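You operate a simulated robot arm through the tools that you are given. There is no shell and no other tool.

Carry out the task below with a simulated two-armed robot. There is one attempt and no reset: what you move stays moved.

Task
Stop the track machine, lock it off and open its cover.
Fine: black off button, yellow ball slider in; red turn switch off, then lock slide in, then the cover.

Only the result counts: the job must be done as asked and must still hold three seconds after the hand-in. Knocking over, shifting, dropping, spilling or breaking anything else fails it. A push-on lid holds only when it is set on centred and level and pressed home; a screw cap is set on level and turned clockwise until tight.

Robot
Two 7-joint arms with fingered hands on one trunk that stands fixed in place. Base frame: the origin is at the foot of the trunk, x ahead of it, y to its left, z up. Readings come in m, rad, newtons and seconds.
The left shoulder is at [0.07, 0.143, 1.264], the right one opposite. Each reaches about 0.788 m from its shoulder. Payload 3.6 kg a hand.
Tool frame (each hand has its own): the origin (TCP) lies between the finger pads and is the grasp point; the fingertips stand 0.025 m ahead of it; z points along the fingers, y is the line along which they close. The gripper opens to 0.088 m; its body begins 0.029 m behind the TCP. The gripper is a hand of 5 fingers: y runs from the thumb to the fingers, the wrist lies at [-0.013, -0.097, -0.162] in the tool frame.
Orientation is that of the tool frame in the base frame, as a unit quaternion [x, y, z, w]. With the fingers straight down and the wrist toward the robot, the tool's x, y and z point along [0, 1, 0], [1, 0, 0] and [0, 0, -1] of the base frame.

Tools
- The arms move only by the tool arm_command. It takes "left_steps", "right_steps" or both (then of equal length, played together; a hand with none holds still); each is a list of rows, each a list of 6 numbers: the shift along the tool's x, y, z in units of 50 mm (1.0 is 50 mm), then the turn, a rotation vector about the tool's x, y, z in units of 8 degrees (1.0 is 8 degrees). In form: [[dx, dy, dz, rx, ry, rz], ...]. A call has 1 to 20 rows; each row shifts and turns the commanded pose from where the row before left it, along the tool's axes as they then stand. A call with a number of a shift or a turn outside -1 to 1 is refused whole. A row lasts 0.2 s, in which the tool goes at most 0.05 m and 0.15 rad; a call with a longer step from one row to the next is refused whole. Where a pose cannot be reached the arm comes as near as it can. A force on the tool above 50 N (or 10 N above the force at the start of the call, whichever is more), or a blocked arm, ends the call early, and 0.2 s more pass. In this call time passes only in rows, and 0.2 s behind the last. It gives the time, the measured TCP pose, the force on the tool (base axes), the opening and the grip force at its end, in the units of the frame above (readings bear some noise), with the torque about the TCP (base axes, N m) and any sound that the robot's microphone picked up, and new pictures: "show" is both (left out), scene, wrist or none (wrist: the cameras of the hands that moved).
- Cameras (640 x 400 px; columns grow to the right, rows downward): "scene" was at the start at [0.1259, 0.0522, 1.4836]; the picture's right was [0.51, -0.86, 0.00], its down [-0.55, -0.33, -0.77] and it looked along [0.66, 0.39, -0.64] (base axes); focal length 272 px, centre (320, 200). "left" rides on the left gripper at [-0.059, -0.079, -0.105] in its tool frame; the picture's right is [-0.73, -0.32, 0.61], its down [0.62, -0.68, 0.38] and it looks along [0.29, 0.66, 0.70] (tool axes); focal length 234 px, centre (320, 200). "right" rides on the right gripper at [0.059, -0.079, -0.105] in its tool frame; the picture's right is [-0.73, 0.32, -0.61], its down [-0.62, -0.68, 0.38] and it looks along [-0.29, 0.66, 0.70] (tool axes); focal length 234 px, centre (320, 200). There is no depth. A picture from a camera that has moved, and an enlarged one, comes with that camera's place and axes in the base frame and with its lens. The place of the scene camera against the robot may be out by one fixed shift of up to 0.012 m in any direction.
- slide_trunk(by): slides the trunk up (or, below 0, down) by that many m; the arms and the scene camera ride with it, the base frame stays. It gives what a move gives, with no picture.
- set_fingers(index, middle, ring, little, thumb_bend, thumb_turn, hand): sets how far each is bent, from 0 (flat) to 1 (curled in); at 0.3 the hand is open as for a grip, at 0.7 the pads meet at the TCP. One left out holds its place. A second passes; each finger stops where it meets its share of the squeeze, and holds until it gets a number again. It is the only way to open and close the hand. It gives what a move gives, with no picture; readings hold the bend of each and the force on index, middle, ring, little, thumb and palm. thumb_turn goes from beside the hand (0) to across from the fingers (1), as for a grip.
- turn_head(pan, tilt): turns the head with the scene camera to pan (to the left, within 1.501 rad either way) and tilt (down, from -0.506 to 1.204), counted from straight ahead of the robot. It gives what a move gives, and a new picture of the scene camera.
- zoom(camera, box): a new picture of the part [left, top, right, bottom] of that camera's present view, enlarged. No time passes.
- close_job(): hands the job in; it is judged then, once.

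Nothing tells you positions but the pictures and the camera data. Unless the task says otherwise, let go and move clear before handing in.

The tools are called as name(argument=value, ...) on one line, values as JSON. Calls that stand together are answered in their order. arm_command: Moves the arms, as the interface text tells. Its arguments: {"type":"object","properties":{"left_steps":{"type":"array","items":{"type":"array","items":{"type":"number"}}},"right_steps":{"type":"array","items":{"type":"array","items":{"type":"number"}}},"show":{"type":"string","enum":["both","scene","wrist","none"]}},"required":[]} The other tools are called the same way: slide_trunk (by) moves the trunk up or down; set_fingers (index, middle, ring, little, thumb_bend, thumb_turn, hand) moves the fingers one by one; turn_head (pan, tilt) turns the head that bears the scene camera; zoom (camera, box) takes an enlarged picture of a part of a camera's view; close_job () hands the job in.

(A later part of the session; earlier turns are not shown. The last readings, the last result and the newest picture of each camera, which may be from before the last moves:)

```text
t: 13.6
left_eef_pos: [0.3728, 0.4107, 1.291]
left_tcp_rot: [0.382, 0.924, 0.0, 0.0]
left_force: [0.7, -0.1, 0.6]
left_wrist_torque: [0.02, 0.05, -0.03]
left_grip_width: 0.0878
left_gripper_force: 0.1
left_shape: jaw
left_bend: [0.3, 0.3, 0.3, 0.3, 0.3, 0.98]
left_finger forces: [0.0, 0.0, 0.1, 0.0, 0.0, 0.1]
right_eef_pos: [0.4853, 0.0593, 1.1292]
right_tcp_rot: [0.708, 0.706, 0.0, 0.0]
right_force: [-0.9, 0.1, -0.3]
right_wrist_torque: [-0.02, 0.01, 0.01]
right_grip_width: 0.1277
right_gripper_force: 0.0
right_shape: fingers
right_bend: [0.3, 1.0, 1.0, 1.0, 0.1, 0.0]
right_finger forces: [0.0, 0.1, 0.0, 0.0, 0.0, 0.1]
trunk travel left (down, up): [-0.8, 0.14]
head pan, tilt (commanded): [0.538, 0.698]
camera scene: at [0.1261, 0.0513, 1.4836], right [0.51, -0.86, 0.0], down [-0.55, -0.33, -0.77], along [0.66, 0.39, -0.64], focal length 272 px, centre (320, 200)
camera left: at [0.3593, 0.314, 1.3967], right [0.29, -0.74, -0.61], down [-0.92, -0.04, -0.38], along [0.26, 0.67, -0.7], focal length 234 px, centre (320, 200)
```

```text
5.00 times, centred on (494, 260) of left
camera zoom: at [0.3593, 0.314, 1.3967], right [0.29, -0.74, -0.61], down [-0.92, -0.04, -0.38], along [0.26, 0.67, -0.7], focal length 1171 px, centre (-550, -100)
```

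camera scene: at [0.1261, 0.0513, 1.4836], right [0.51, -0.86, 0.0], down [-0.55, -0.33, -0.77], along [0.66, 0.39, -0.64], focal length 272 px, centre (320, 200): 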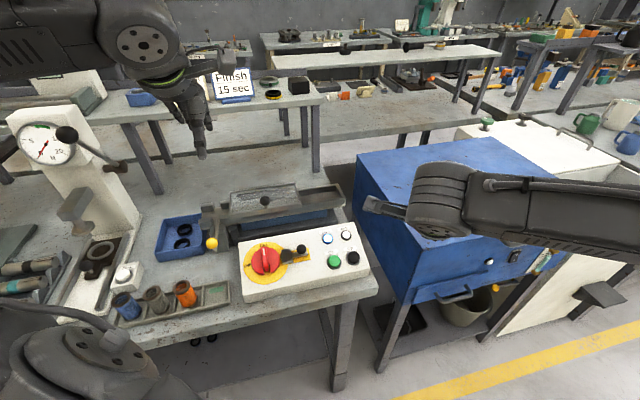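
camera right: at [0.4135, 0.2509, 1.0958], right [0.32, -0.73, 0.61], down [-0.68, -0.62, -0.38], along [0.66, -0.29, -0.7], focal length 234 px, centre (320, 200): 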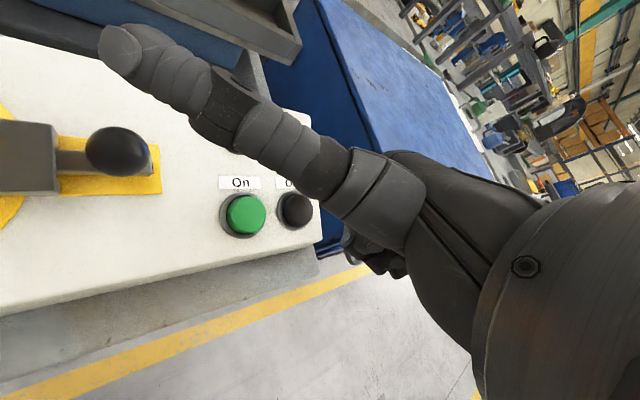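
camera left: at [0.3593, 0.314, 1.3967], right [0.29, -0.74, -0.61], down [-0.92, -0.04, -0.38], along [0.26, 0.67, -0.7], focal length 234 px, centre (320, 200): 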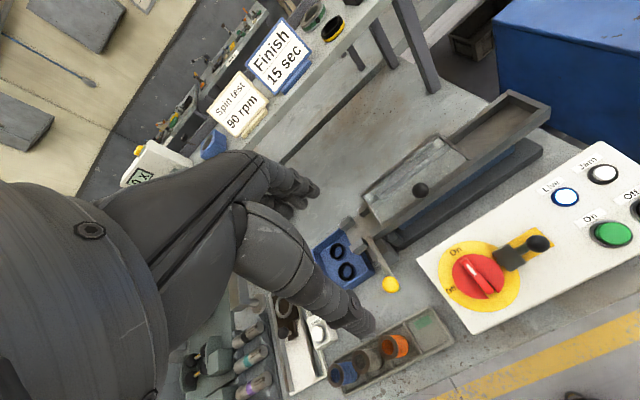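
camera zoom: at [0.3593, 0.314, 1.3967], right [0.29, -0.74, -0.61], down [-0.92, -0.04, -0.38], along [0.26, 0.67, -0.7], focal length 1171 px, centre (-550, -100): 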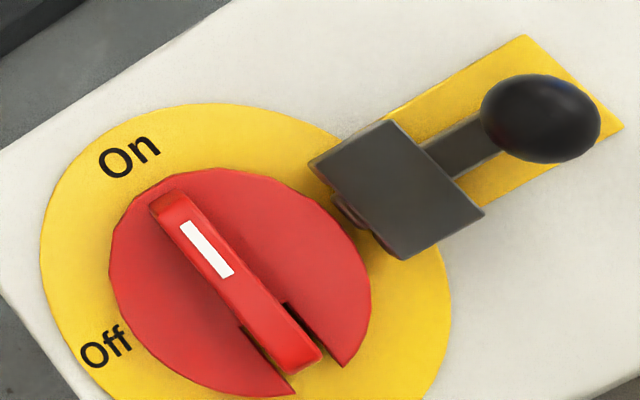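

The slider rod runs from about (0.363, 0.477) to (0.44, 0.556), with the yellow ball on top of its front end near (0.364, 0.483, 0.998). I'll shape the left hand into a straight pointing finger and check it.

set_fingers(hand="left", index=0, middle=1, ring=1, little=1, thumb_bend=1, thumb_turn=1)

zoom(camera="left", box=[0, 0, 640, 400])

zoom(camera="scene", box=[100, 60, 260, 160])

```text
t: 14.6
left_eef_pos: [0.3713, 0.4128, 1.2908]
left_tcp_rot: [0.382, 0.924, 0.001, 0.0]
left_force: [-1.2, 0.5, 0.7]
left_wrist_torque: [0.02, -0.02, 0.03]
left_grip_width: 0.0361
left_gripper_force: 0.0
left_shape: fingers
left_bend: [0.0, 1.0, 1.0, 1.0, 1.0, 1.0]
left_finger forces: [0.1, 0.1, 0.0, 0.1, 0.0, 0.1]
right_eef_pos: [0.4859, 0.0605, 1.13]
right_tcp_rot: [0.707, 0.707, -0.001, 0.0]
right_force: [-0.1, 1.0, 0.5]
right_wrist_torque: [0.02, -0.03, 0.04]
right_grip_width: 0.128
right_gripper_force: 0.0
right_shape: fingers
right_bend: [0.3, 1.0, 1.0, 1.0, 0.1, 0.0]
right_finger forces: [0.0, 0.1, 0.1, 0.0, 0.0, 0.0]
trunk travel left (down, up): [-0.8, 0.14]
head pan, tilt (commanded): [0.538, 0.698]
```

```text
1.00 times, centred on (320, 200) of left (not enlarged: the box is as wide or as high as the picture)
camera zoom: at [0.3589, 0.315, 1.3966], right [0.29, -0.74, -0.61], down [-0.92, -0.04, -0.38], along [0.26, 0.67, -0.7], focal length 234 px, centre (320, 200)
```

zoom: 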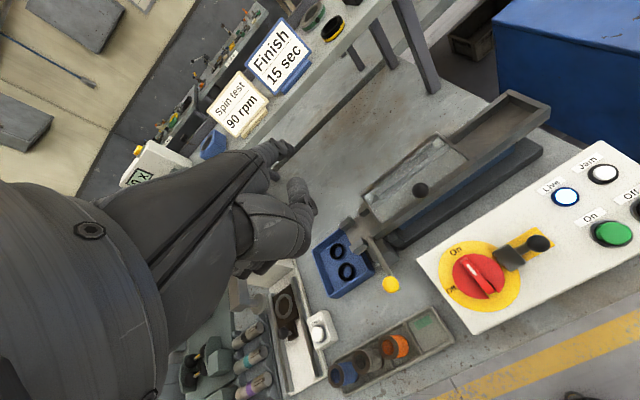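

```text
4.00 times, centred on (180, 110) of scene
camera zoom: at [0.1259, 0.0522, 1.4836], right [0.51, -0.86, 0.0], down [-0.55, -0.33, -0.77], along [0.66, 0.39, -0.64], focal length 1090 px, centre (880, 560)
```

zoom: 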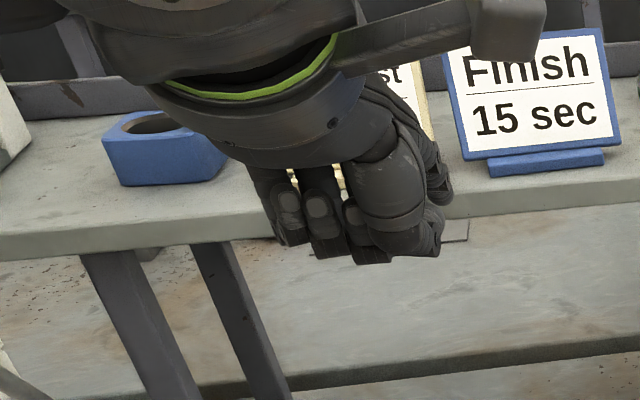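

I'll zoom in to locate the left index tip.

zoom(camera="left", box=[210, 110, 370, 210])

```text
4.00 times, centred on (290, 160) of left
camera zoom: at [0.3589, 0.315, 1.3966], right [0.29, -0.74, -0.61], down [-0.92, -0.04, -0.38], along [0.26, 0.67, -0.7], focal length 937 px, centre (440, 360)
```

zoom: 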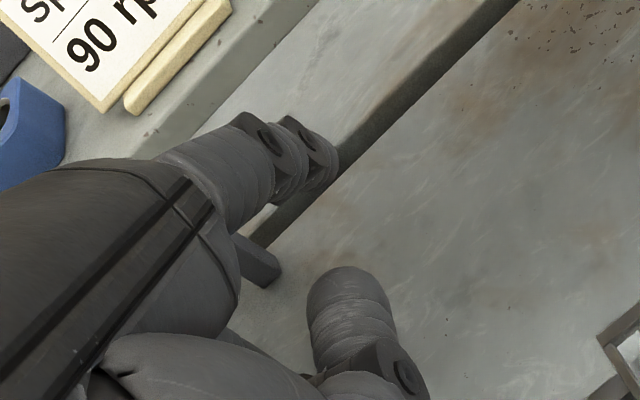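

The flat index finger points about 48° off the tool axis. I'll pitch the left hand by 48° so that the index points straight down, and then check the view.

arm_command(left_steps=[[0, 0, 0, 1, 0, 0], [0, 0, 0, 1, 0, 0], [0, 0, 0, 1, 0, 0], [0, 0, 0, 1, 0, 0], [0, 0, 0, 1, 0, 0], [0, 0, 0, 1, 0, 0]], show="both")

```text
t: 16.0
left_eef_pos: [0.3685, 0.4085, 1.2637]
left_tcp_rot: [0.351, 0.844, -0.375, -0.154]
left_force: [-0.2, 1.3, 0.1]
left_wrist_torque: [0.0, 0.0, 0.01]
left_grip_width: 0.036
left_gripper_force: 0.1
left_shape: fingers
left_bend: [0.0, 1.0, 1.0, 1.0, 1.0, 1.0]
left_finger forces: [0.0, 0.0, 0.0, 0.1, 0.2, 0.0]
left hand out of reach, approached as far as the arm can: row 6
right_eef_pos: [0.4866, 0.0599, 1.1301]
right_tcp_rot: [0.707, 0.707, -0.001, 0.0]
right_force: [-0.1, 0.2, 0.1]
right_wrist_torque: [-0.01, 0.0, -0.04]
right_grip_width: 0.1282
right_gripper_force: 0.0
right_shape: fingers
right_bend: [0.3, 1.0, 1.0, 1.0, 0.1, 0.0]
right_finger forces: [0.0, 0.0, 0.0, 0.1, 0.0, 0.0]
trunk travel left (down, up): [-0.8, 0.14]
head pan, tilt (commanded): [0.538, 0.698]
camera scene: at [0.1274, 0.0529, 1.4834], right [0.51, -0.86, 0.0], down [-0.55, -0.33, -0.77], along [0.66, 0.39, -0.64], focal length 272 px, centre (320, 200)
camera left: at [0.4279, 0.3855, 1.3937], right [0.04, -0.99, -0.17], down [-0.97, -0.08, 0.25], along [-0.26, 0.15, -0.96], focal length 234 px, centre (320, 200)
```

scene: 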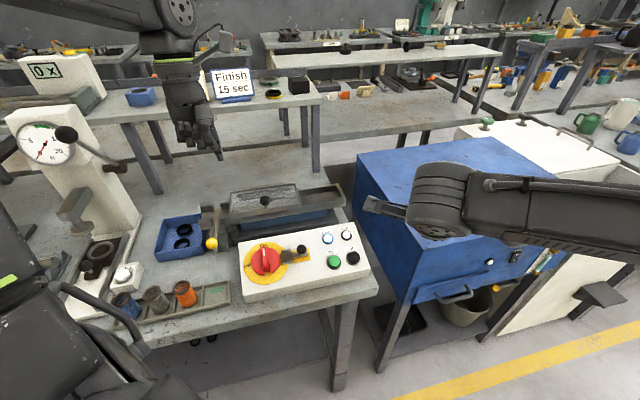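
left: 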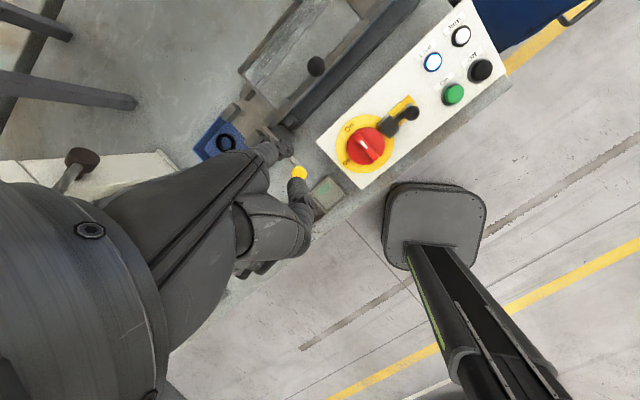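

The arm could not fully reach that pitch at this height. I'll lower the hand so the commanded pose becomes reachable.

arm_command(left_steps=[[0, 0.594, 0.535, 0, 0, 0], [0, 0.594, 0.535, 0, 0, 0], [0, 0.594, 0.535, 0, 0, 0]], show="both")

```text
t: 16.8
left_eef_pos: [0.3667, 0.4067, 1.1468]
left_tcp_rot: [0.349, 0.844, -0.376, -0.155]
left_force: [0.0, 0.5, 0.0]
left_wrist_torque: [-0.02, -0.02, 0.01]
left_grip_width: 0.0359
left_gripper_force: 0.1
left_shape: fingers
left_bend: [0.0, 1.0, 1.0, 1.0, 1.0, 1.0]
left_finger forces: [0.1, 0.0, 0.0, 0.0, 0.1, 0.0]
right_eef_pos: [0.4849, 0.0603, 1.1312]
right_tcp_rot: [0.707, 0.707, 0.0, 0.0]
right_force: [-0.4, -0.4, -0.1]
right_wrist_torque: [0.03, 0.01, -0.01]
right_grip_width: 0.128
right_gripper_force: 0.1
right_shape: fingers
right_bend: [0.3, 1.0, 1.0, 1.0, 0.1, 0.0]
right_finger forces: [0.1, 0.1, 0.0, 0.0, 0.0, 0.0]
trunk travel left (down, up): [-0.8, 0.14]
head pan, tilt (commanded): [0.538, 0.698]
camera scene: at [0.1262, 0.0529, 1.4836], right [0.51, -0.86, 0.0], down [-0.55, -0.33, -0.77], along [0.66, 0.39, -0.64], focal length 272 px, centre (320, 200)
camera left: at [0.4251, 0.383, 1.2758], right [0.04, -0.99, -0.17], down [-0.96, -0.08, 0.25], along [-0.26, 0.15, -0.95], focal length 234 px, centre (320, 200)
```

scene: 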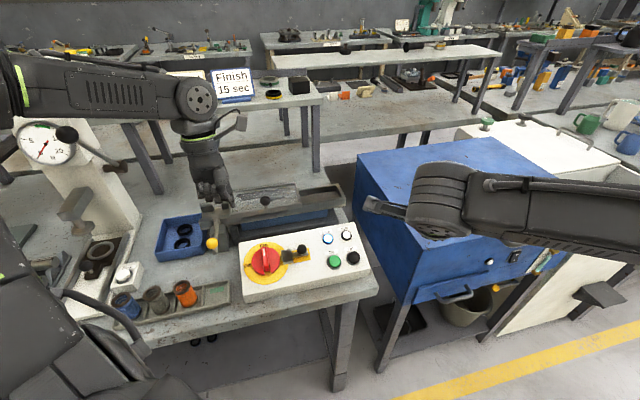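
left: 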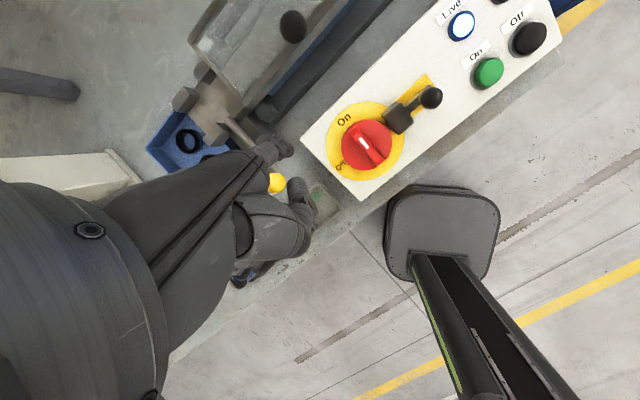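

The hand now points straight down at the intended pitch. I'll zoom in to see the fingertip against the ball.

zoom(camera="scene", box=[150, 160, 278, 240])

zoom(camera="left", box=[220, 110, 348, 190])

```text
5.00 times, centred on (214, 200) of scene
camera zoom: at [0.1262, 0.0529, 1.4836], right [0.51, -0.86, 0.0], down [-0.55, -0.33, -0.77], along [0.66, 0.39, -0.64], focal length 1362 px, centre (850, 200)
```

zoom: 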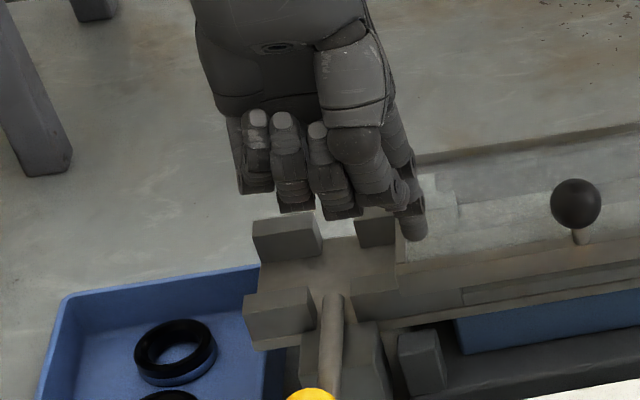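

```text
5.00 times, centred on (284, 150) of left
camera zoom: at [0.4251, 0.383, 1.2758], right [0.04, -0.99, -0.17], down [-0.96, -0.08, 0.25], along [-0.26, 0.15, -0.95], focal length 1171 px, centre (500, 450)
```

zoom: 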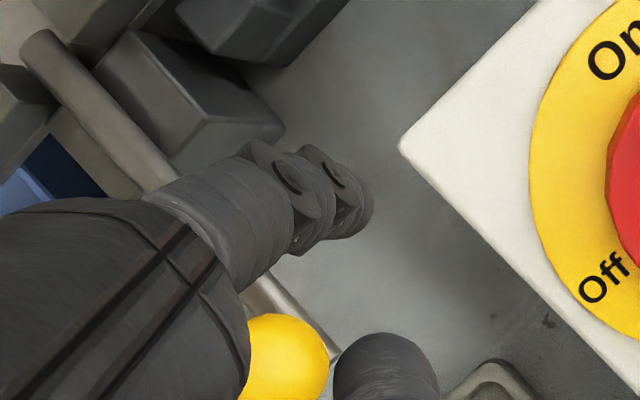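

The index tip is at about (0.414, 0.436, 1.09), some 2 cm below and ahead of the fist. I'll move it to a point in front of the yellow ball.

arm_command(left_steps=[[0.689, -0.053, 0.552, 0, 0, 0], [0.689, -0.053, 0.552, 0, 0, 0]], show="both")

zoom(camera="scene", box=[150, 190, 278, 270])

zoom(camera="left", box=[220, 110, 348, 190])

```text
t: 17.4
left_eef_pos: [0.2847, 0.4242, 1.1149]
left_tcp_rot: [0.35, 0.844, -0.376, -0.155]
left_force: [0.1, 1.1, -0.2]
left_wrist_torque: [0.02, 0.0, 0.0]
left_grip_width: 0.0359
left_gripper_force: 0.0
left_shape: fingers
left_bend: [0.0, 1.0, 1.0, 1.0, 1.0, 1.0]
left_finger forces: [0.0, 0.1, 0.1, 0.0, 0.0, 0.0]
right_eef_pos: [0.4829, 0.06, 1.1317]
right_tcp_rot: [0.707, 0.707, 0.001, 0.0]
right_force: [0.6, 0.0, 0.0]
right_wrist_torque: [0.03, 0.0, 0.03]
right_grip_width: 0.128
right_gripper_force: 0.1
right_shape: fingers
right_bend: [0.3, 1.0, 1.0, 1.0, 0.1, 0.0]
right_finger forces: [0.1, 0.0, 0.1, 0.0, 0.0, 0.0]
trunk travel left (down, up): [-0.8, 0.14]
head pan, tilt (commanded): [0.538, 0.698]
camera scene: at [0.1237, 0.0522, 1.4838], right [0.51, -0.86, 0.0], down [-0.55, -0.33, -0.77], along [0.66, 0.39, -0.64], focal length 272 px, centre (320, 200)
camera left: at [0.3442, 0.4005, 1.2432], right [0.04, -0.99, -0.17], down [-0.97, -0.08, 0.25], along [-0.26, 0.15, -0.95], focal length 234 px, centre (320, 200)
```

scene: 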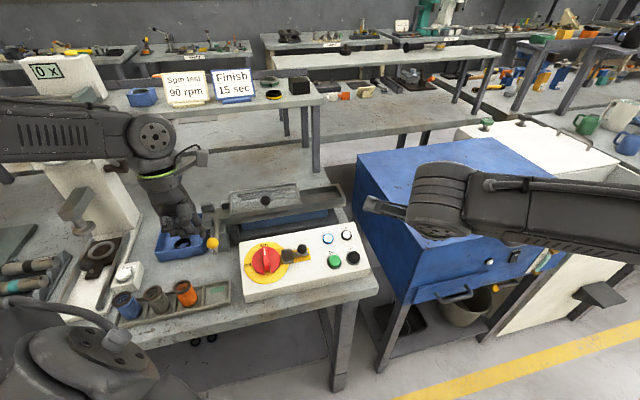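
left: 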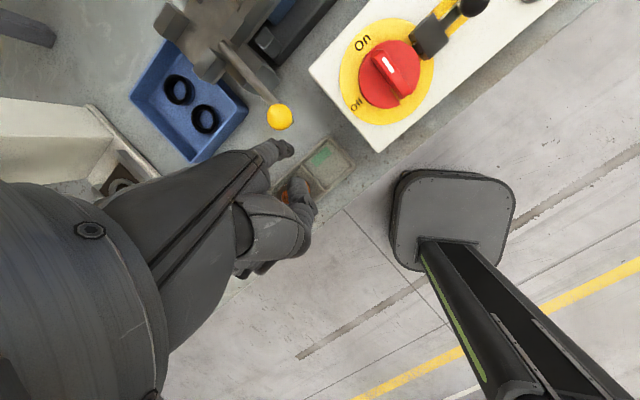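

```text
5.00 times, centred on (214, 230) of scene
camera zoom: at [0.1237, 0.0522, 1.4838], right [0.51, -0.86, 0.0], down [-0.55, -0.33, -0.77], along [0.66, 0.39, -0.64], focal length 1362 px, centre (850, 50)
```

zoom: 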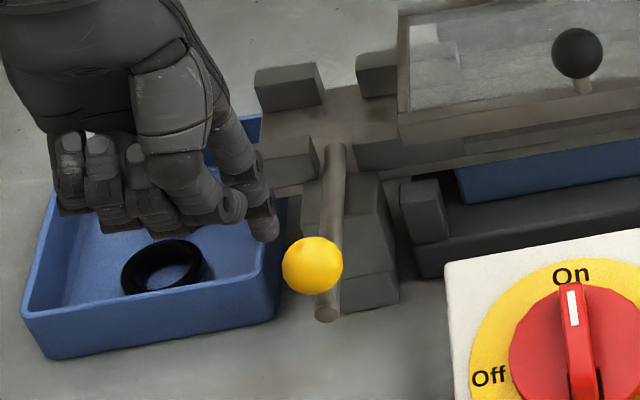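

```text
5.00 times, centred on (284, 150) of left
camera zoom: at [0.3442, 0.4005, 1.2432], right [0.04, -0.99, -0.17], down [-0.97, -0.08, 0.25], along [-0.26, 0.15, -0.95], focal length 1171 px, centre (500, 450)
```

zoom: 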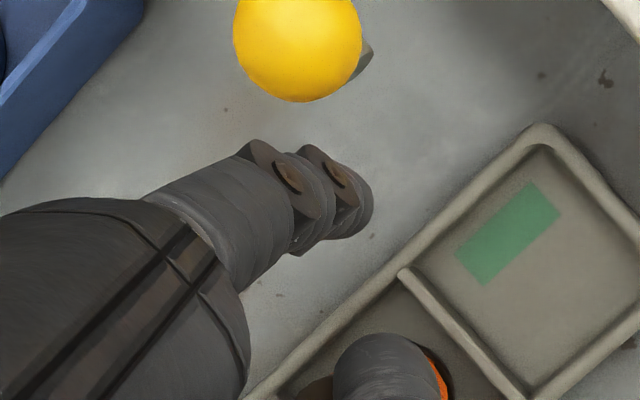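

My tip and ball estimates both project onto the observed pixels. I'll lower the finger to ball height, in front of the ball.

arm_command(left_steps=[[0, 0.528, 0.475, 0, 0, 0], [0, 0.528, 0.475, 0, 0, 0]], show="none")

zoom(camera="scene", box=[150, 200, 278, 280])

zoom(camera="left", box=[220, 90, 348, 170])

```text
t: 18.0
left_eef_pos: [0.2874, 0.4248, 1.0407]
left_tcp_rot: [0.35, 0.844, -0.377, -0.155]
left_force: [-1.3, -1.0, 0.5]
left_wrist_torque: [-0.02, -0.01, -0.04]
left_grip_width: 0.0359
left_gripper_force: 0.0
left_shape: fingers
left_bend: [0.0, 1.0, 1.0, 1.0, 1.0, 1.0]
left_finger forces: [0.0, 0.1, 0.0, 0.1, 0.0, 0.0]
right_eef_pos: [0.4861, 0.06, 1.1311]
right_tcp_rot: [0.707, 0.707, 0.001, 0.0]
right_force: [0.1, -0.2, -0.1]
right_wrist_torque: [0.02, 0.03, 0.0]
right_grip_width: 0.128
right_gripper_force: 0.0
right_shape: fingers
right_bend: [0.3, 1.0, 1.0, 1.0, 0.1, 0.0]
right_finger forces: [0.0, 0.0, 0.0, 0.0, 0.0, 0.0]
trunk travel left (down, up): [-0.8, 0.14]
head pan, tilt (commanded): [0.538, 0.698]
```

```text
5.00 times, centred on (214, 240) of scene
camera zoom: at [0.126, 0.0533, 1.4836], right [0.51, -0.86, 0.0], down [-0.55, -0.33, -0.77], along [0.66, 0.39, -0.64], focal length 1362 px, centre (850, 0)
```

zoom: 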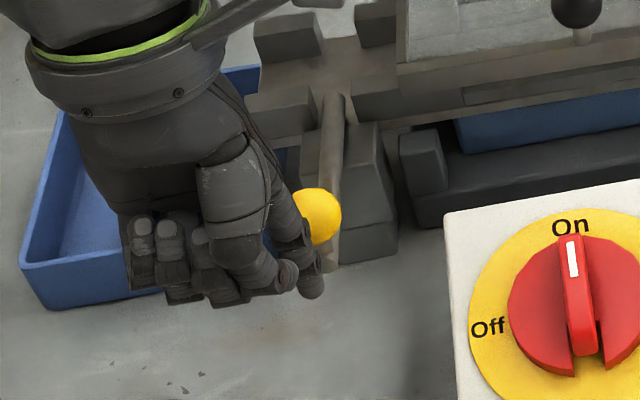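

```text
5.00 times, centred on (284, 130) of left
camera zoom: at [0.3468, 0.4009, 1.1696], right [0.04, -0.99, -0.16], down [-0.96, -0.08, 0.25], along [-0.26, 0.15, -0.95], focal length 1171 px, centre (500, 550)
```

zoom: 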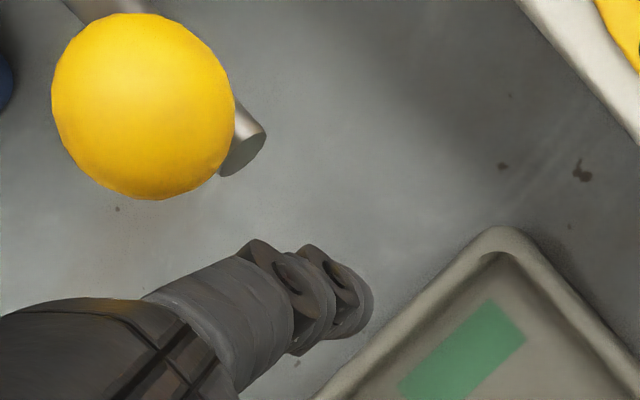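

The tip sits in front of the ball, aligned within a few mm. I'll push along +e2 in steps while watching the force.

arm_command(left_steps=[[0, 0.134, -0.149, 0, 0, 0], [0, 0.134, -0.149, 0, 0, 0], [0, 0.134, -0.149, 0, 0, 0]], show="none")

zoom(camera="scene", box=[150, 190, 278, 270])

zoom(camera="left", box=[220, 90, 348, 170])

```text
t: 18.8
left_eef_pos: [0.3075, 0.4451, 1.0417]
left_tcp_rot: [0.349, 0.844, -0.376, -0.155]
left_force: [-1.1, -1.2, 0.7]
left_wrist_torque: [-0.05, 0.07, -0.01]
left_grip_width: 0.0345
left_gripper_force: 0.5
left_shape: fingers
left_bend: [0.01, 1.0, 1.0, 1.0, 1.0, 1.0]
left_finger forces: [1.2, 0.0, 0.0, 0.0, 0.0, 0.1]
right_eef_pos: [0.4854, 0.0593, 1.1309]
right_tcp_rot: [0.707, 0.707, -0.001, 0.001]
right_force: [0.3, -0.3, -1.0]
right_wrist_torque: [-0.02, 0.0, 0.0]
right_grip_width: 0.128
right_gripper_force: 0.1
right_shape: fingers
right_bend: [0.3, 1.0, 1.0, 1.0, 0.1, 0.0]
right_finger forces: [0.0, 0.1, 0.1, 0.1, 0.1, 0.1]
trunk travel left (down, up): [-0.8, 0.14]
head pan, tilt (commanded): [0.538, 0.698]
```

```text
5.00 times, centred on (214, 230) of scene
camera zoom: at [0.1257, 0.0518, 1.4836], right [0.51, -0.86, 0.0], down [-0.55, -0.33, -0.77], along [0.66, 0.39, -0.64], focal length 1362 px, centre (850, 50)
```

zoom: 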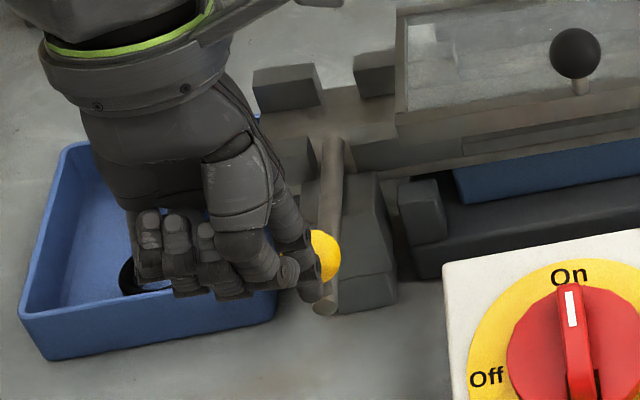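

```text
5.00 times, centred on (284, 130) of left
camera zoom: at [0.3674, 0.4218, 1.1702], right [0.04, -0.99, -0.17], down [-0.96, -0.08, 0.25], along [-0.26, 0.15, -0.95], focal length 1171 px, centre (500, 550)
```

zoom: 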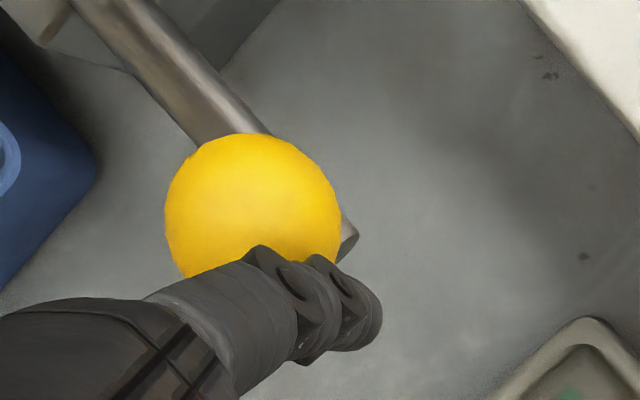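

The finger has touched the ball (1.2 N). I'll shift slightly toward +e1 to centre on it and keep pushing.

arm_command(left_steps=[[-0.08, 0, 0, 0, 0, 0], [0, 0.1, -0.111, 0, 0, 0], [0, 0.1, -0.111, 0, 0, 0]], show="none")

zoom(camera="scene", box=[150, 190, 278, 270])

zoom(camera="left", box=[220, 90, 348, 170])

```text
t: 19.6
left_eef_pos: [0.3222, 0.4546, 1.0401]
left_tcp_rot: [0.35, 0.844, -0.376, -0.156]
left_force: [0.4, -0.5, 0.1]
left_wrist_torque: [-0.06, -0.01, -0.03]
left_grip_width: 0.0355
left_gripper_force: 0.2
left_shape: fingers
left_bend: [0.0, 1.0, 1.0, 1.0, 1.0, 1.0]
left_finger forces: [0.4, 0.0, 0.0, 0.0, 0.0, 0.0]
right_eef_pos: [0.4856, 0.0591, 1.13]
right_tcp_rot: [0.707, 0.708, 0.0, 0.0]
right_force: [0.3, 0.2, 0.4]
right_wrist_torque: [-0.03, 0.02, -0.02]
right_grip_width: 0.1279
right_gripper_force: 0.0
right_shape: fingers
right_bend: [0.3, 1.0, 1.0, 1.0, 0.1, 0.0]
right_finger forces: [0.1, 0.1, 0.0, 0.0, 0.0, 0.0]
trunk travel left (down, up): [-0.8, 0.14]
head pan, tilt (commanded): [0.538, 0.698]
```

```text
5.00 times, centred on (214, 230) of scene
camera zoom: at [0.126, 0.0524, 1.4836], right [0.51, -0.86, 0.0], down [-0.55, -0.33, -0.77], along [0.66, 0.39, -0.64], focal length 1362 px, centre (850, 50)
```

zoom: 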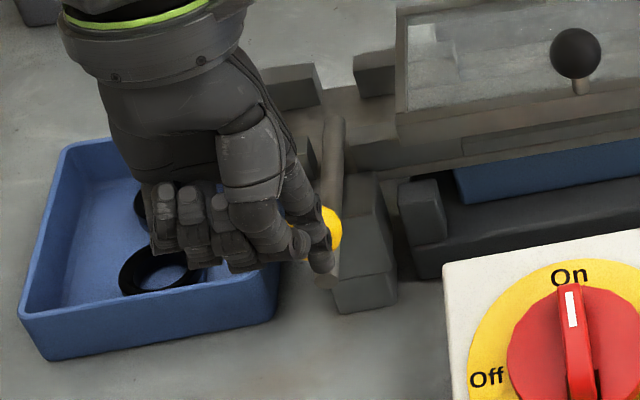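

```text
5.00 times, centred on (284, 130) of left
camera zoom: at [0.3815, 0.4305, 1.17], right [0.04, -0.99, -0.17], down [-0.96, -0.08, 0.25], along [-0.26, 0.15, -0.95], focal length 1171 px, centre (500, 550)
```

zoom: 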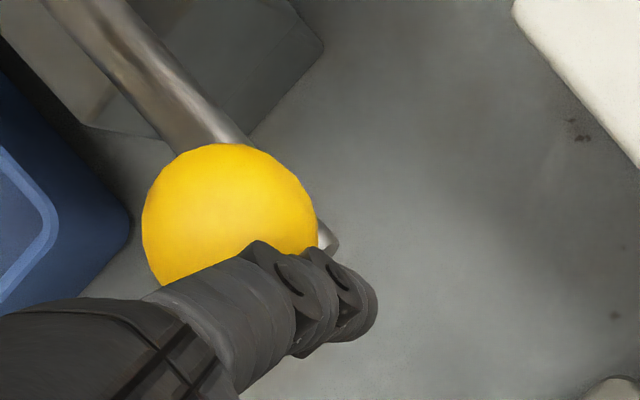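

The slider is moving in with little force. I'll keep pushing.

arm_command(left_steps=[[0, 0.1, -0.111, 0, 0, 0], [0, 0.1, -0.111, 0, 0, 0]], show="none")

zoom(camera="scene", box=[150, 180, 278, 260])

zoom(camera="left", box=[220, 60, 380, 160])

```text
t: 20.2
left_eef_pos: [0.3336, 0.4664, 1.0402]
left_tcp_rot: [0.35, 0.844, -0.375, -0.156]
left_force: [-0.1, -1.1, -0.4]
left_wrist_torque: [-0.03, 0.03, 0.0]
left_grip_width: 0.0357
left_gripper_force: 0.1
left_shape: fingers
left_bend: [0.0, 1.0, 1.0, 1.0, 1.0, 1.0]
left_finger forces: [0.3, 0.0, 0.0, 0.1, 0.0, 0.0]
right_eef_pos: [0.4856, 0.0591, 1.1312]
right_tcp_rot: [0.707, 0.708, 0.0, 0.001]
right_force: [0.2, -0.4, 0.6]
right_wrist_torque: [0.03, -0.02, -0.01]
right_grip_width: 0.1279
right_gripper_force: 0.1
right_shape: fingers
right_bend: [0.3, 1.0, 1.0, 1.0, 0.1, 0.0]
right_finger forces: [0.0, 0.0, 0.1, 0.1, 0.0, 0.1]
trunk travel left (down, up): [-0.8, 0.14]
head pan, tilt (commanded): [0.538, 0.698]
```

```text
5.00 times, centred on (214, 220) of scene
camera zoom: at [0.1263, 0.0526, 1.4836], right [0.51, -0.86, 0.0], down [-0.55, -0.33, -0.77], along [0.66, 0.39, -0.64], focal length 1362 px, centre (850, 100)
```

zoom: 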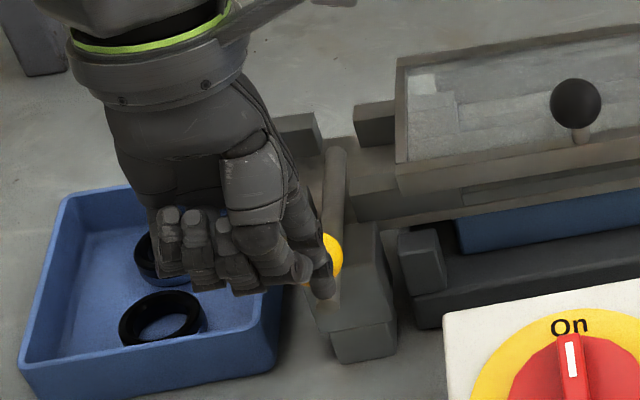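

```text
4.00 times, centred on (300, 110) of left
camera zoom: at [0.393, 0.442, 1.1699], right [0.04, -0.99, -0.17], down [-0.96, -0.08, 0.25], along [-0.26, 0.15, -0.95], focal length 937 px, centre (400, 560)
```

zoom: 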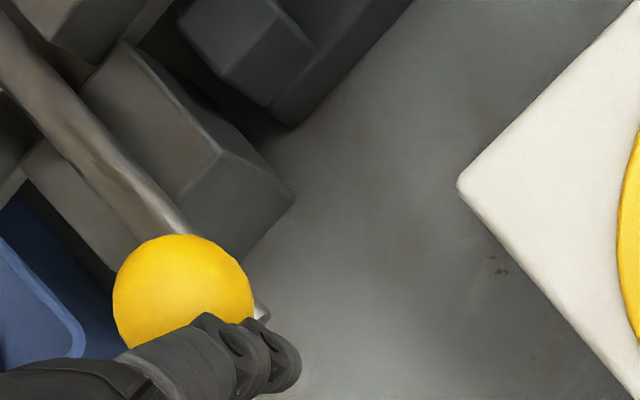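

The slider is still moving freely, so I'll continue.

arm_command(left_steps=[[0, 0.1, -0.111, 0, 0, 0], [0, 0.1, -0.111, 0, 0, 0]], show="none")

zoom(camera="scene", box=[150, 180, 278, 260])

zoom(camera="left", box=[220, 60, 380, 160])

```text
t: 20.8
left_eef_pos: [0.3439, 0.4759, 1.0403]
left_tcp_rot: [0.349, 0.844, -0.376, -0.155]
left_force: [0.0, -0.2, -0.2]
left_wrist_torque: [0.0, 0.01, -0.01]
left_grip_width: 0.0355
left_gripper_force: 0.2
left_shape: fingers
left_bend: [0.0, 1.0, 1.0, 1.0, 1.0, 1.0]
left_finger forces: [0.3, 0.0, 0.1, 0.0, 0.0, 0.0]
right_eef_pos: [0.4847, 0.059, 1.1306]
right_tcp_rot: [0.707, 0.708, 0.001, 0.0]
right_force: [-0.1, -0.4, -0.5]
right_wrist_torque: [-0.01, 0.01, -0.01]
right_grip_width: 0.1281
right_gripper_force: 0.1
right_shape: fingers
right_bend: [0.3, 1.0, 1.0, 1.0, 0.1, 0.0]
right_finger forces: [0.0, 0.0, 0.1, 0.1, 0.1, 0.0]
trunk travel left (down, up): [-0.8, 0.14]
head pan, tilt (commanded): [0.538, 0.698]
```

```text
5.00 times, centred on (214, 220) of scene
camera zoom: at [0.1264, 0.0524, 1.4835], right [0.51, -0.86, 0.0], down [-0.55, -0.33, -0.77], along [0.66, 0.39, -0.64], focal length 1362 px, centre (850, 100)
```

zoom: 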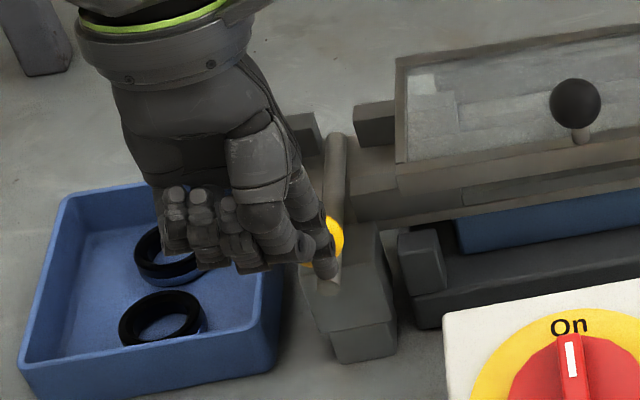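

```text
4.00 times, centred on (300, 110) of left
camera zoom: at [0.4032, 0.4511, 1.1696], right [0.04, -0.99, -0.17], down [-0.96, -0.08, 0.25], along [-0.26, 0.15, -0.95], focal length 937 px, centre (400, 560)
```

zoom: 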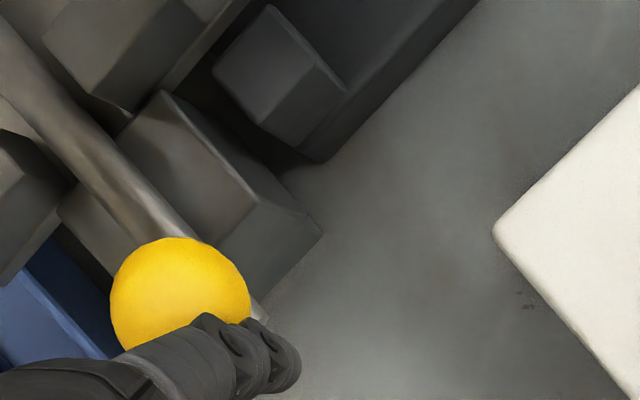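

I'll continue pushing in, still with minimal force.

arm_command(left_steps=[[0, 0.1, -0.111, 0, 0, 0], [0, 0.1, -0.111, 0, 0, 0]], show="none")

zoom(camera="scene", box=[150, 180, 278, 260])

zoom(camera="left", box=[180, 60, 340, 160])

```text
t: 21.4
left_eef_pos: [0.3525, 0.4859, 1.0417]
left_tcp_rot: [0.349, 0.844, -0.376, -0.156]
left_force: [-0.9, -2.5, -0.6]
left_wrist_torque: [-0.11, 0.06, -0.04]
left_grip_width: 0.034
left_gripper_force: 1.1
left_shape: fingers
left_bend: [0.01, 1.0, 1.0, 1.0, 1.0, 1.0]
left_finger forces: [1.7, 0.0, 0.0, 0.1, 0.1, 0.0]
right_eef_pos: [0.4861, 0.0594, 1.1314]
right_tcp_rot: [0.707, 0.707, 0.0, 0.0]
right_force: [0.1, -0.3, 0.4]
right_wrist_torque: [-0.02, -0.01, -0.01]
right_grip_width: 0.128
right_gripper_force: 0.1
right_shape: fingers
right_bend: [0.3, 1.0, 1.0, 1.0, 0.1, 0.0]
right_finger forces: [0.0, 0.0, 0.1, 0.0, 0.1, 0.0]
trunk travel left (down, up): [-0.8, 0.14]
head pan, tilt (commanded): [0.538, 0.698]
```

```text
5.00 times, centred on (214, 220) of scene
camera zoom: at [0.1259, 0.0518, 1.4836], right [0.51, -0.86, 0.0], down [-0.55, -0.33, -0.77], along [0.66, 0.39, -0.64], focal length 1362 px, centre (850, 100)
```

zoom: 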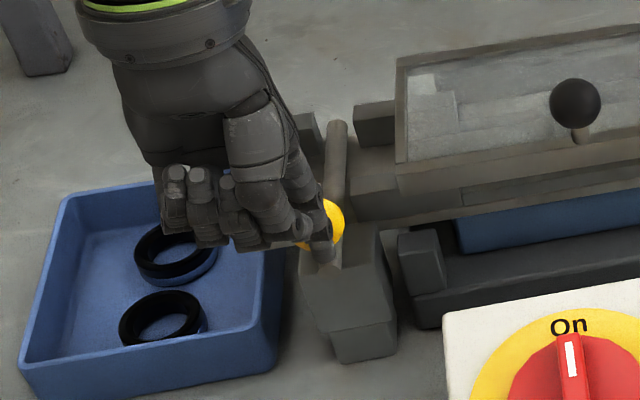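

```text
4.00 times, centred on (260, 110) of left
camera zoom: at [0.4117, 0.4621, 1.1698], right [0.04, -0.99, -0.17], down [-0.96, -0.08, 0.25], along [-0.26, 0.15, -0.95], focal length 937 px, centre (560, 560)
```

zoom: 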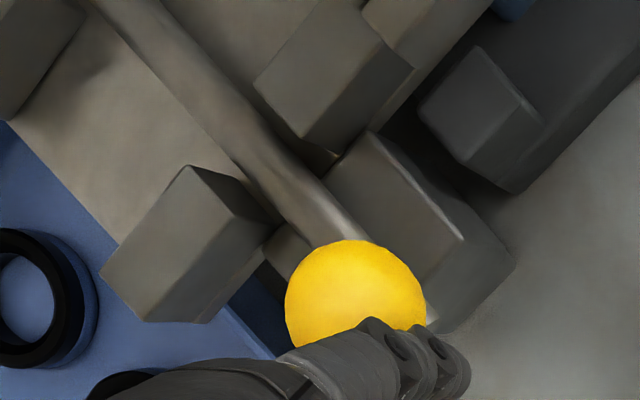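

The force is rising, which may be the end stop. I'll push a bit more to confirm.

arm_command(left_steps=[[0, 0.067, -0.0745, 0, 0, 0], [0, 0.067, -0.0745, 0, 0, 0]], show="none")

zoom(camera="scene", box=[150, 180, 278, 260])

zoom(camera="left", box=[180, 60, 340, 160])

```text
t: 22.0
left_eef_pos: [0.3592, 0.4921, 1.0416]
left_tcp_rot: [0.35, 0.844, -0.375, -0.156]
left_force: [-5.8, -4.9, -2.1]
left_wrist_torque: [-0.4, 0.43, -0.08]
left_grip_width: 0.0295
left_gripper_force: 3.4
left_shape: fingers
left_bend: [0.06, 1.0, 1.0, 1.0, 1.0, 1.0]
left_finger forces: [8.0, 0.0, 0.0, 0.0, 0.0, 0.0]
right_eef_pos: [0.4836, 0.0596, 1.1303]
right_tcp_rot: [0.707, 0.707, 0.001, 0.0]
right_force: [0.3, 0.0, 0.5]
right_wrist_torque: [0.02, -0.02, 0.01]
right_grip_width: 0.1277
right_gripper_force: 0.1
right_shape: fingers
right_bend: [0.3, 1.0, 1.0, 1.0, 0.1, 0.0]
right_finger forces: [0.1, 0.0, 0.0, 0.0, 0.1, 0.0]
trunk travel left (down, up): [-0.8, 0.14]
head pan, tilt (commanded): [0.538, 0.698]
```

```text
5.00 times, centred on (214, 220) of scene
camera zoom: at [0.1248, 0.051, 1.4837], right [0.51, -0.86, 0.0], down [-0.55, -0.33, -0.77], along [0.66, 0.39, -0.64], focal length 1362 px, centre (850, 100)
```

zoom: 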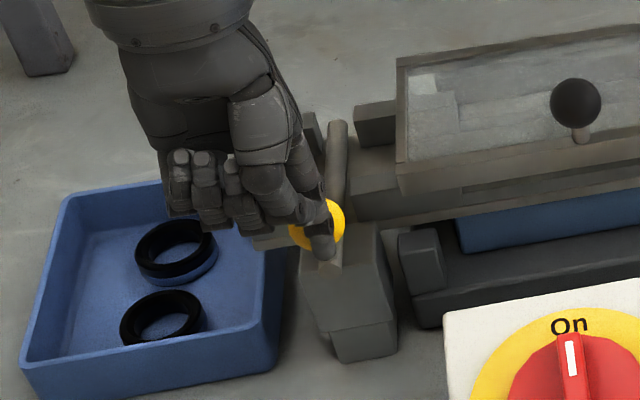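

```text
4.00 times, centred on (260, 110) of left
camera zoom: at [0.4189, 0.4684, 1.1705], right [0.04, -0.99, -0.17], down [-0.96, -0.08, 0.25], along [-0.26, 0.15, -0.95], focal length 937 px, centre (560, 560)
```

zoom: 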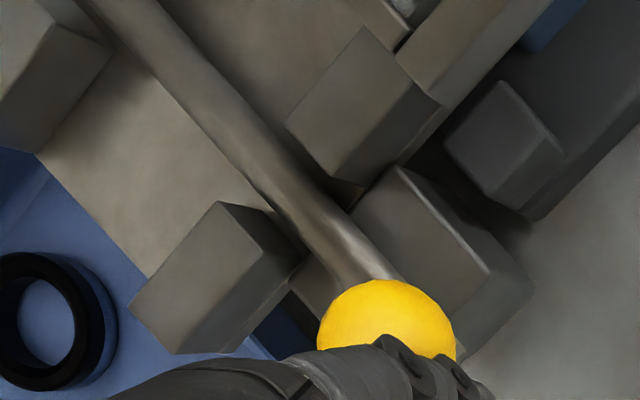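

The slider is at its end stop (8 N on the finger, no further motion), so it is in. I'll back the finger off and raise it, then look at everything.

arm_command(left_steps=[[0, -0.267, 0.297, 0, 0, 0], [0, -0.267, 0.297, 0, 0, 0], [0, -0.595, -0.535, 0, 0, 0], [0, -0.595, -0.535, 0, 0, 0]], show="both")

zoom(camera="scene", box=[170, 180, 298, 260])

zoom(camera="scene", box=[220, 210, 380, 310])

```text
t: 23.0
left_eef_pos: [0.3322, 0.4645, 1.1209]
left_tcp_rot: [0.349, 0.844, -0.375, -0.155]
left_force: [0.8, -0.2, 0.7]
left_wrist_torque: [0.0, 0.02, -0.04]
left_grip_width: 0.0356
left_gripper_force: 0.1
left_shape: fingers
left_bend: [0.0, 1.0, 1.0, 1.0, 1.0, 1.0]
left_finger forces: [0.0, 0.0, 0.0, 0.0, 0.1, 0.0]
right_eef_pos: [0.4848, 0.0576, 1.1324]
right_tcp_rot: [0.707, 0.707, 0.0, 0.0]
right_force: [-0.5, 0.1, 0.6]
right_wrist_torque: [0.04, -0.01, 0.03]
right_grip_width: 0.1279
right_gripper_force: 0.1
right_shape: fingers
right_bend: [0.3, 1.0, 1.0, 1.0, 0.1, 0.0]
right_finger forces: [0.0, 0.0, 0.0, 0.0, 0.0, 0.2]
trunk travel left (down, up): [-0.8, 0.14]
head pan, tilt (commanded): [0.538, 0.698]
camera scene: at [0.1257, 0.0509, 1.4836], right [0.51, -0.86, 0.0], down [-0.55, -0.33, -0.77], along [0.66, 0.39, -0.64], focal length 272 px, centre (320, 200)
camera left: at [0.3912, 0.4407, 1.25], right [0.04, -0.99, -0.17], down [-0.96, -0.08, 0.25], along [-0.26, 0.15, -0.95], focal length 234 px, centre (320, 200)
```

scene: 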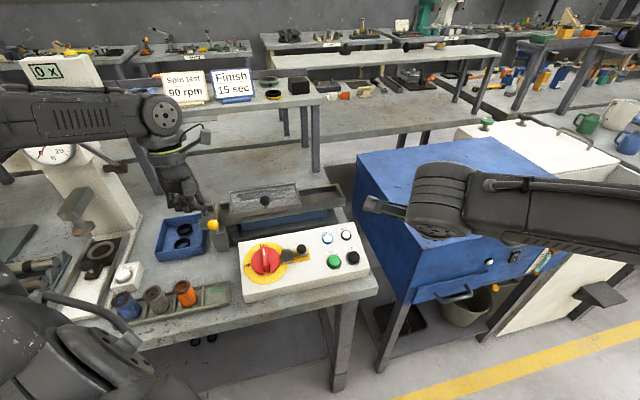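
left: 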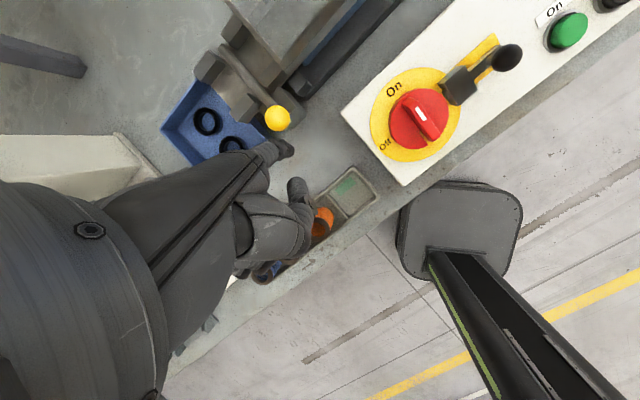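

```text
5.00 times, centred on (234, 220) of scene
camera zoom: at [0.1257, 0.0509, 1.4836], right [0.51, -0.86, 0.0], down [-0.55, -0.33, -0.77], along [0.66, 0.39, -0.64], focal length 1362 px, centre (750, 100)
```

zoom: 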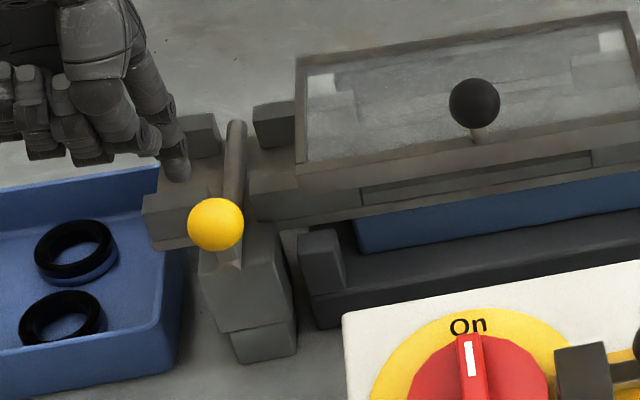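

```text
4.00 times, centred on (300, 260) of scene
camera zoom: at [0.1257, 0.0509, 1.4836], right [0.51, -0.86, 0.0], down [-0.55, -0.33, -0.77], along [0.66, 0.39, -0.64], focal length 1090 px, centre (400, -40)
```

zoom: 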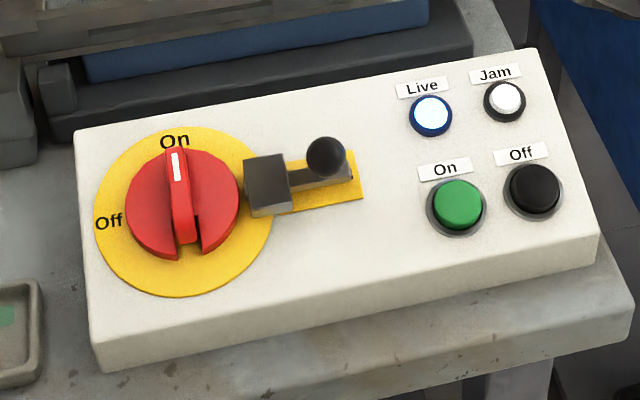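

The slider is fully in and the rod now crosses the track. Next is the red switch, centred near (0.412, 0.370). I'll move the left index to the right (+e1) side of the pointer end.

arm_command(left_steps=[[-0.863, -0.169, 0.187, 0, 0, 0], [-0.863, -0.169, 0.187, 0, 0, 0], [-0.863, -0.169, 0.187, 0, 0, 0]], show="both")

zoom(camera="scene", box=[200, 180, 360, 280])

zoom(camera="left", box=[220, 90, 380, 190])

```text
t: 23.8
left_eef_pos: [0.3998, 0.3452, 1.1218]
left_tcp_rot: [0.349, 0.844, -0.376, -0.155]
left_force: [-0.3, -0.5, -0.3]
left_wrist_torque: [0.04, 0.01, -0.01]
left_grip_width: 0.036
left_gripper_force: 0.1
left_shape: fingers
left_bend: [0.0, 1.0, 1.0, 1.0, 1.0, 1.0]
left_finger forces: [0.0, 0.0, 0.0, 0.0, 0.0, 0.1]
right_eef_pos: [0.4864, 0.0596, 1.1306]
right_tcp_rot: [0.707, 0.707, 0.0, -0.001]
right_force: [0.4, -0.3, -0.8]
right_wrist_torque: [0.01, -0.01, 0.01]
right_grip_width: 0.1282
right_gripper_force: 0.0
right_shape: fingers
right_bend: [0.3, 1.0, 1.0, 1.0, 0.1, 0.0]
right_finger forces: [0.0, 0.0, 0.0, 0.0, 0.1, 0.1]
trunk travel left (down, up): [-0.8, 0.14]
head pan, tilt (commanded): [0.538, 0.698]
camera scene: at [0.1272, 0.0503, 1.4835], right [0.51, -0.86, 0.0], down [-0.55, -0.33, -0.77], along [0.66, 0.39, -0.64], focal length 272 px, centre (320, 200)
camera left: at [0.4585, 0.3212, 1.251], right [0.04, -0.99, -0.17], down [-0.96, -0.08, 0.25], along [-0.26, 0.15, -0.95], focal length 234 px, centre (320, 200)
```

scene: 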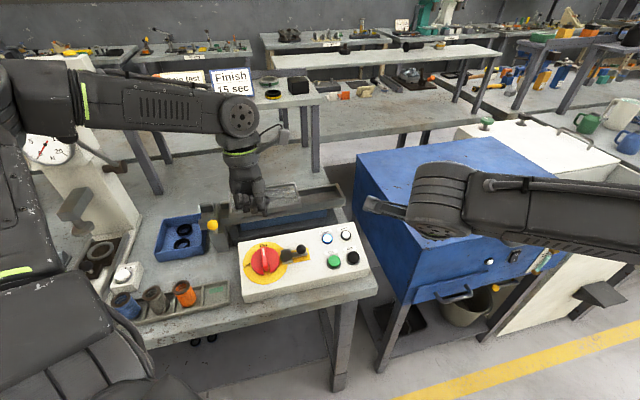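
left: 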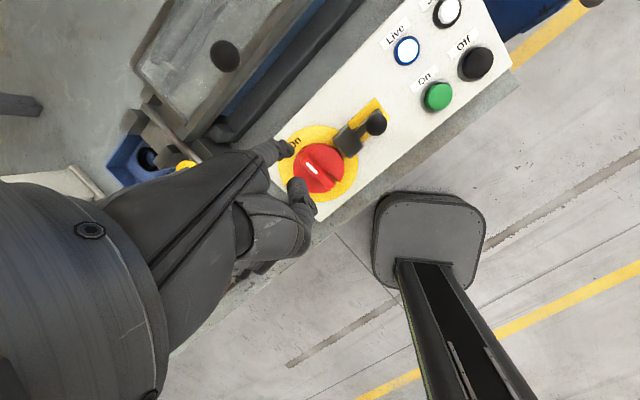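

```text
4.00 times, centred on (280, 230) of scene
camera zoom: at [0.1272, 0.0503, 1.4835], right [0.51, -0.86, 0.0], down [-0.55, -0.33, -0.77], along [0.66, 0.39, -0.64], focal length 1090 px, centre (480, 80)
```

zoom: 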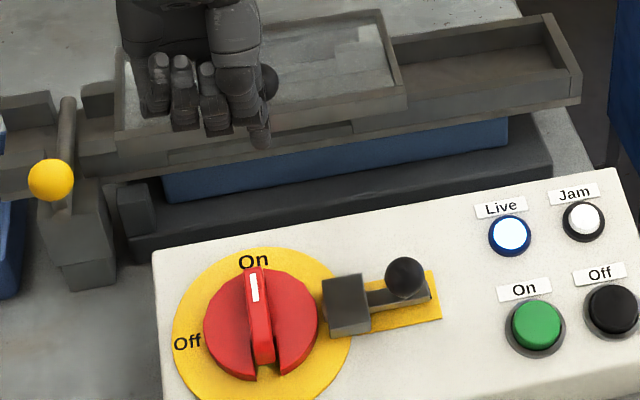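

```text
4.00 times, centred on (300, 140) of left
camera zoom: at [0.4585, 0.3212, 1.251], right [0.04, -0.99, -0.17], down [-0.96, -0.08, 0.25], along [-0.26, 0.15, -0.95], focal length 937 px, centre (400, 440)
```

zoom: 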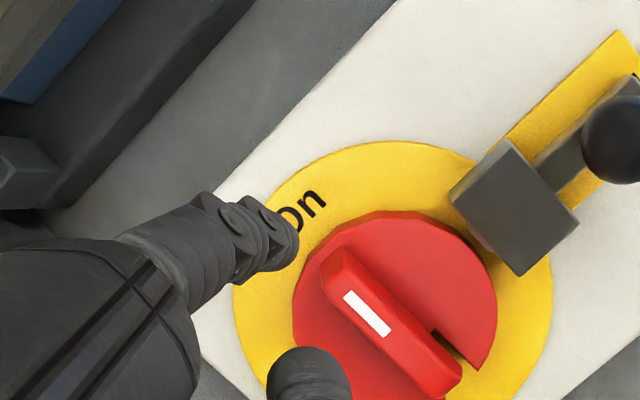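

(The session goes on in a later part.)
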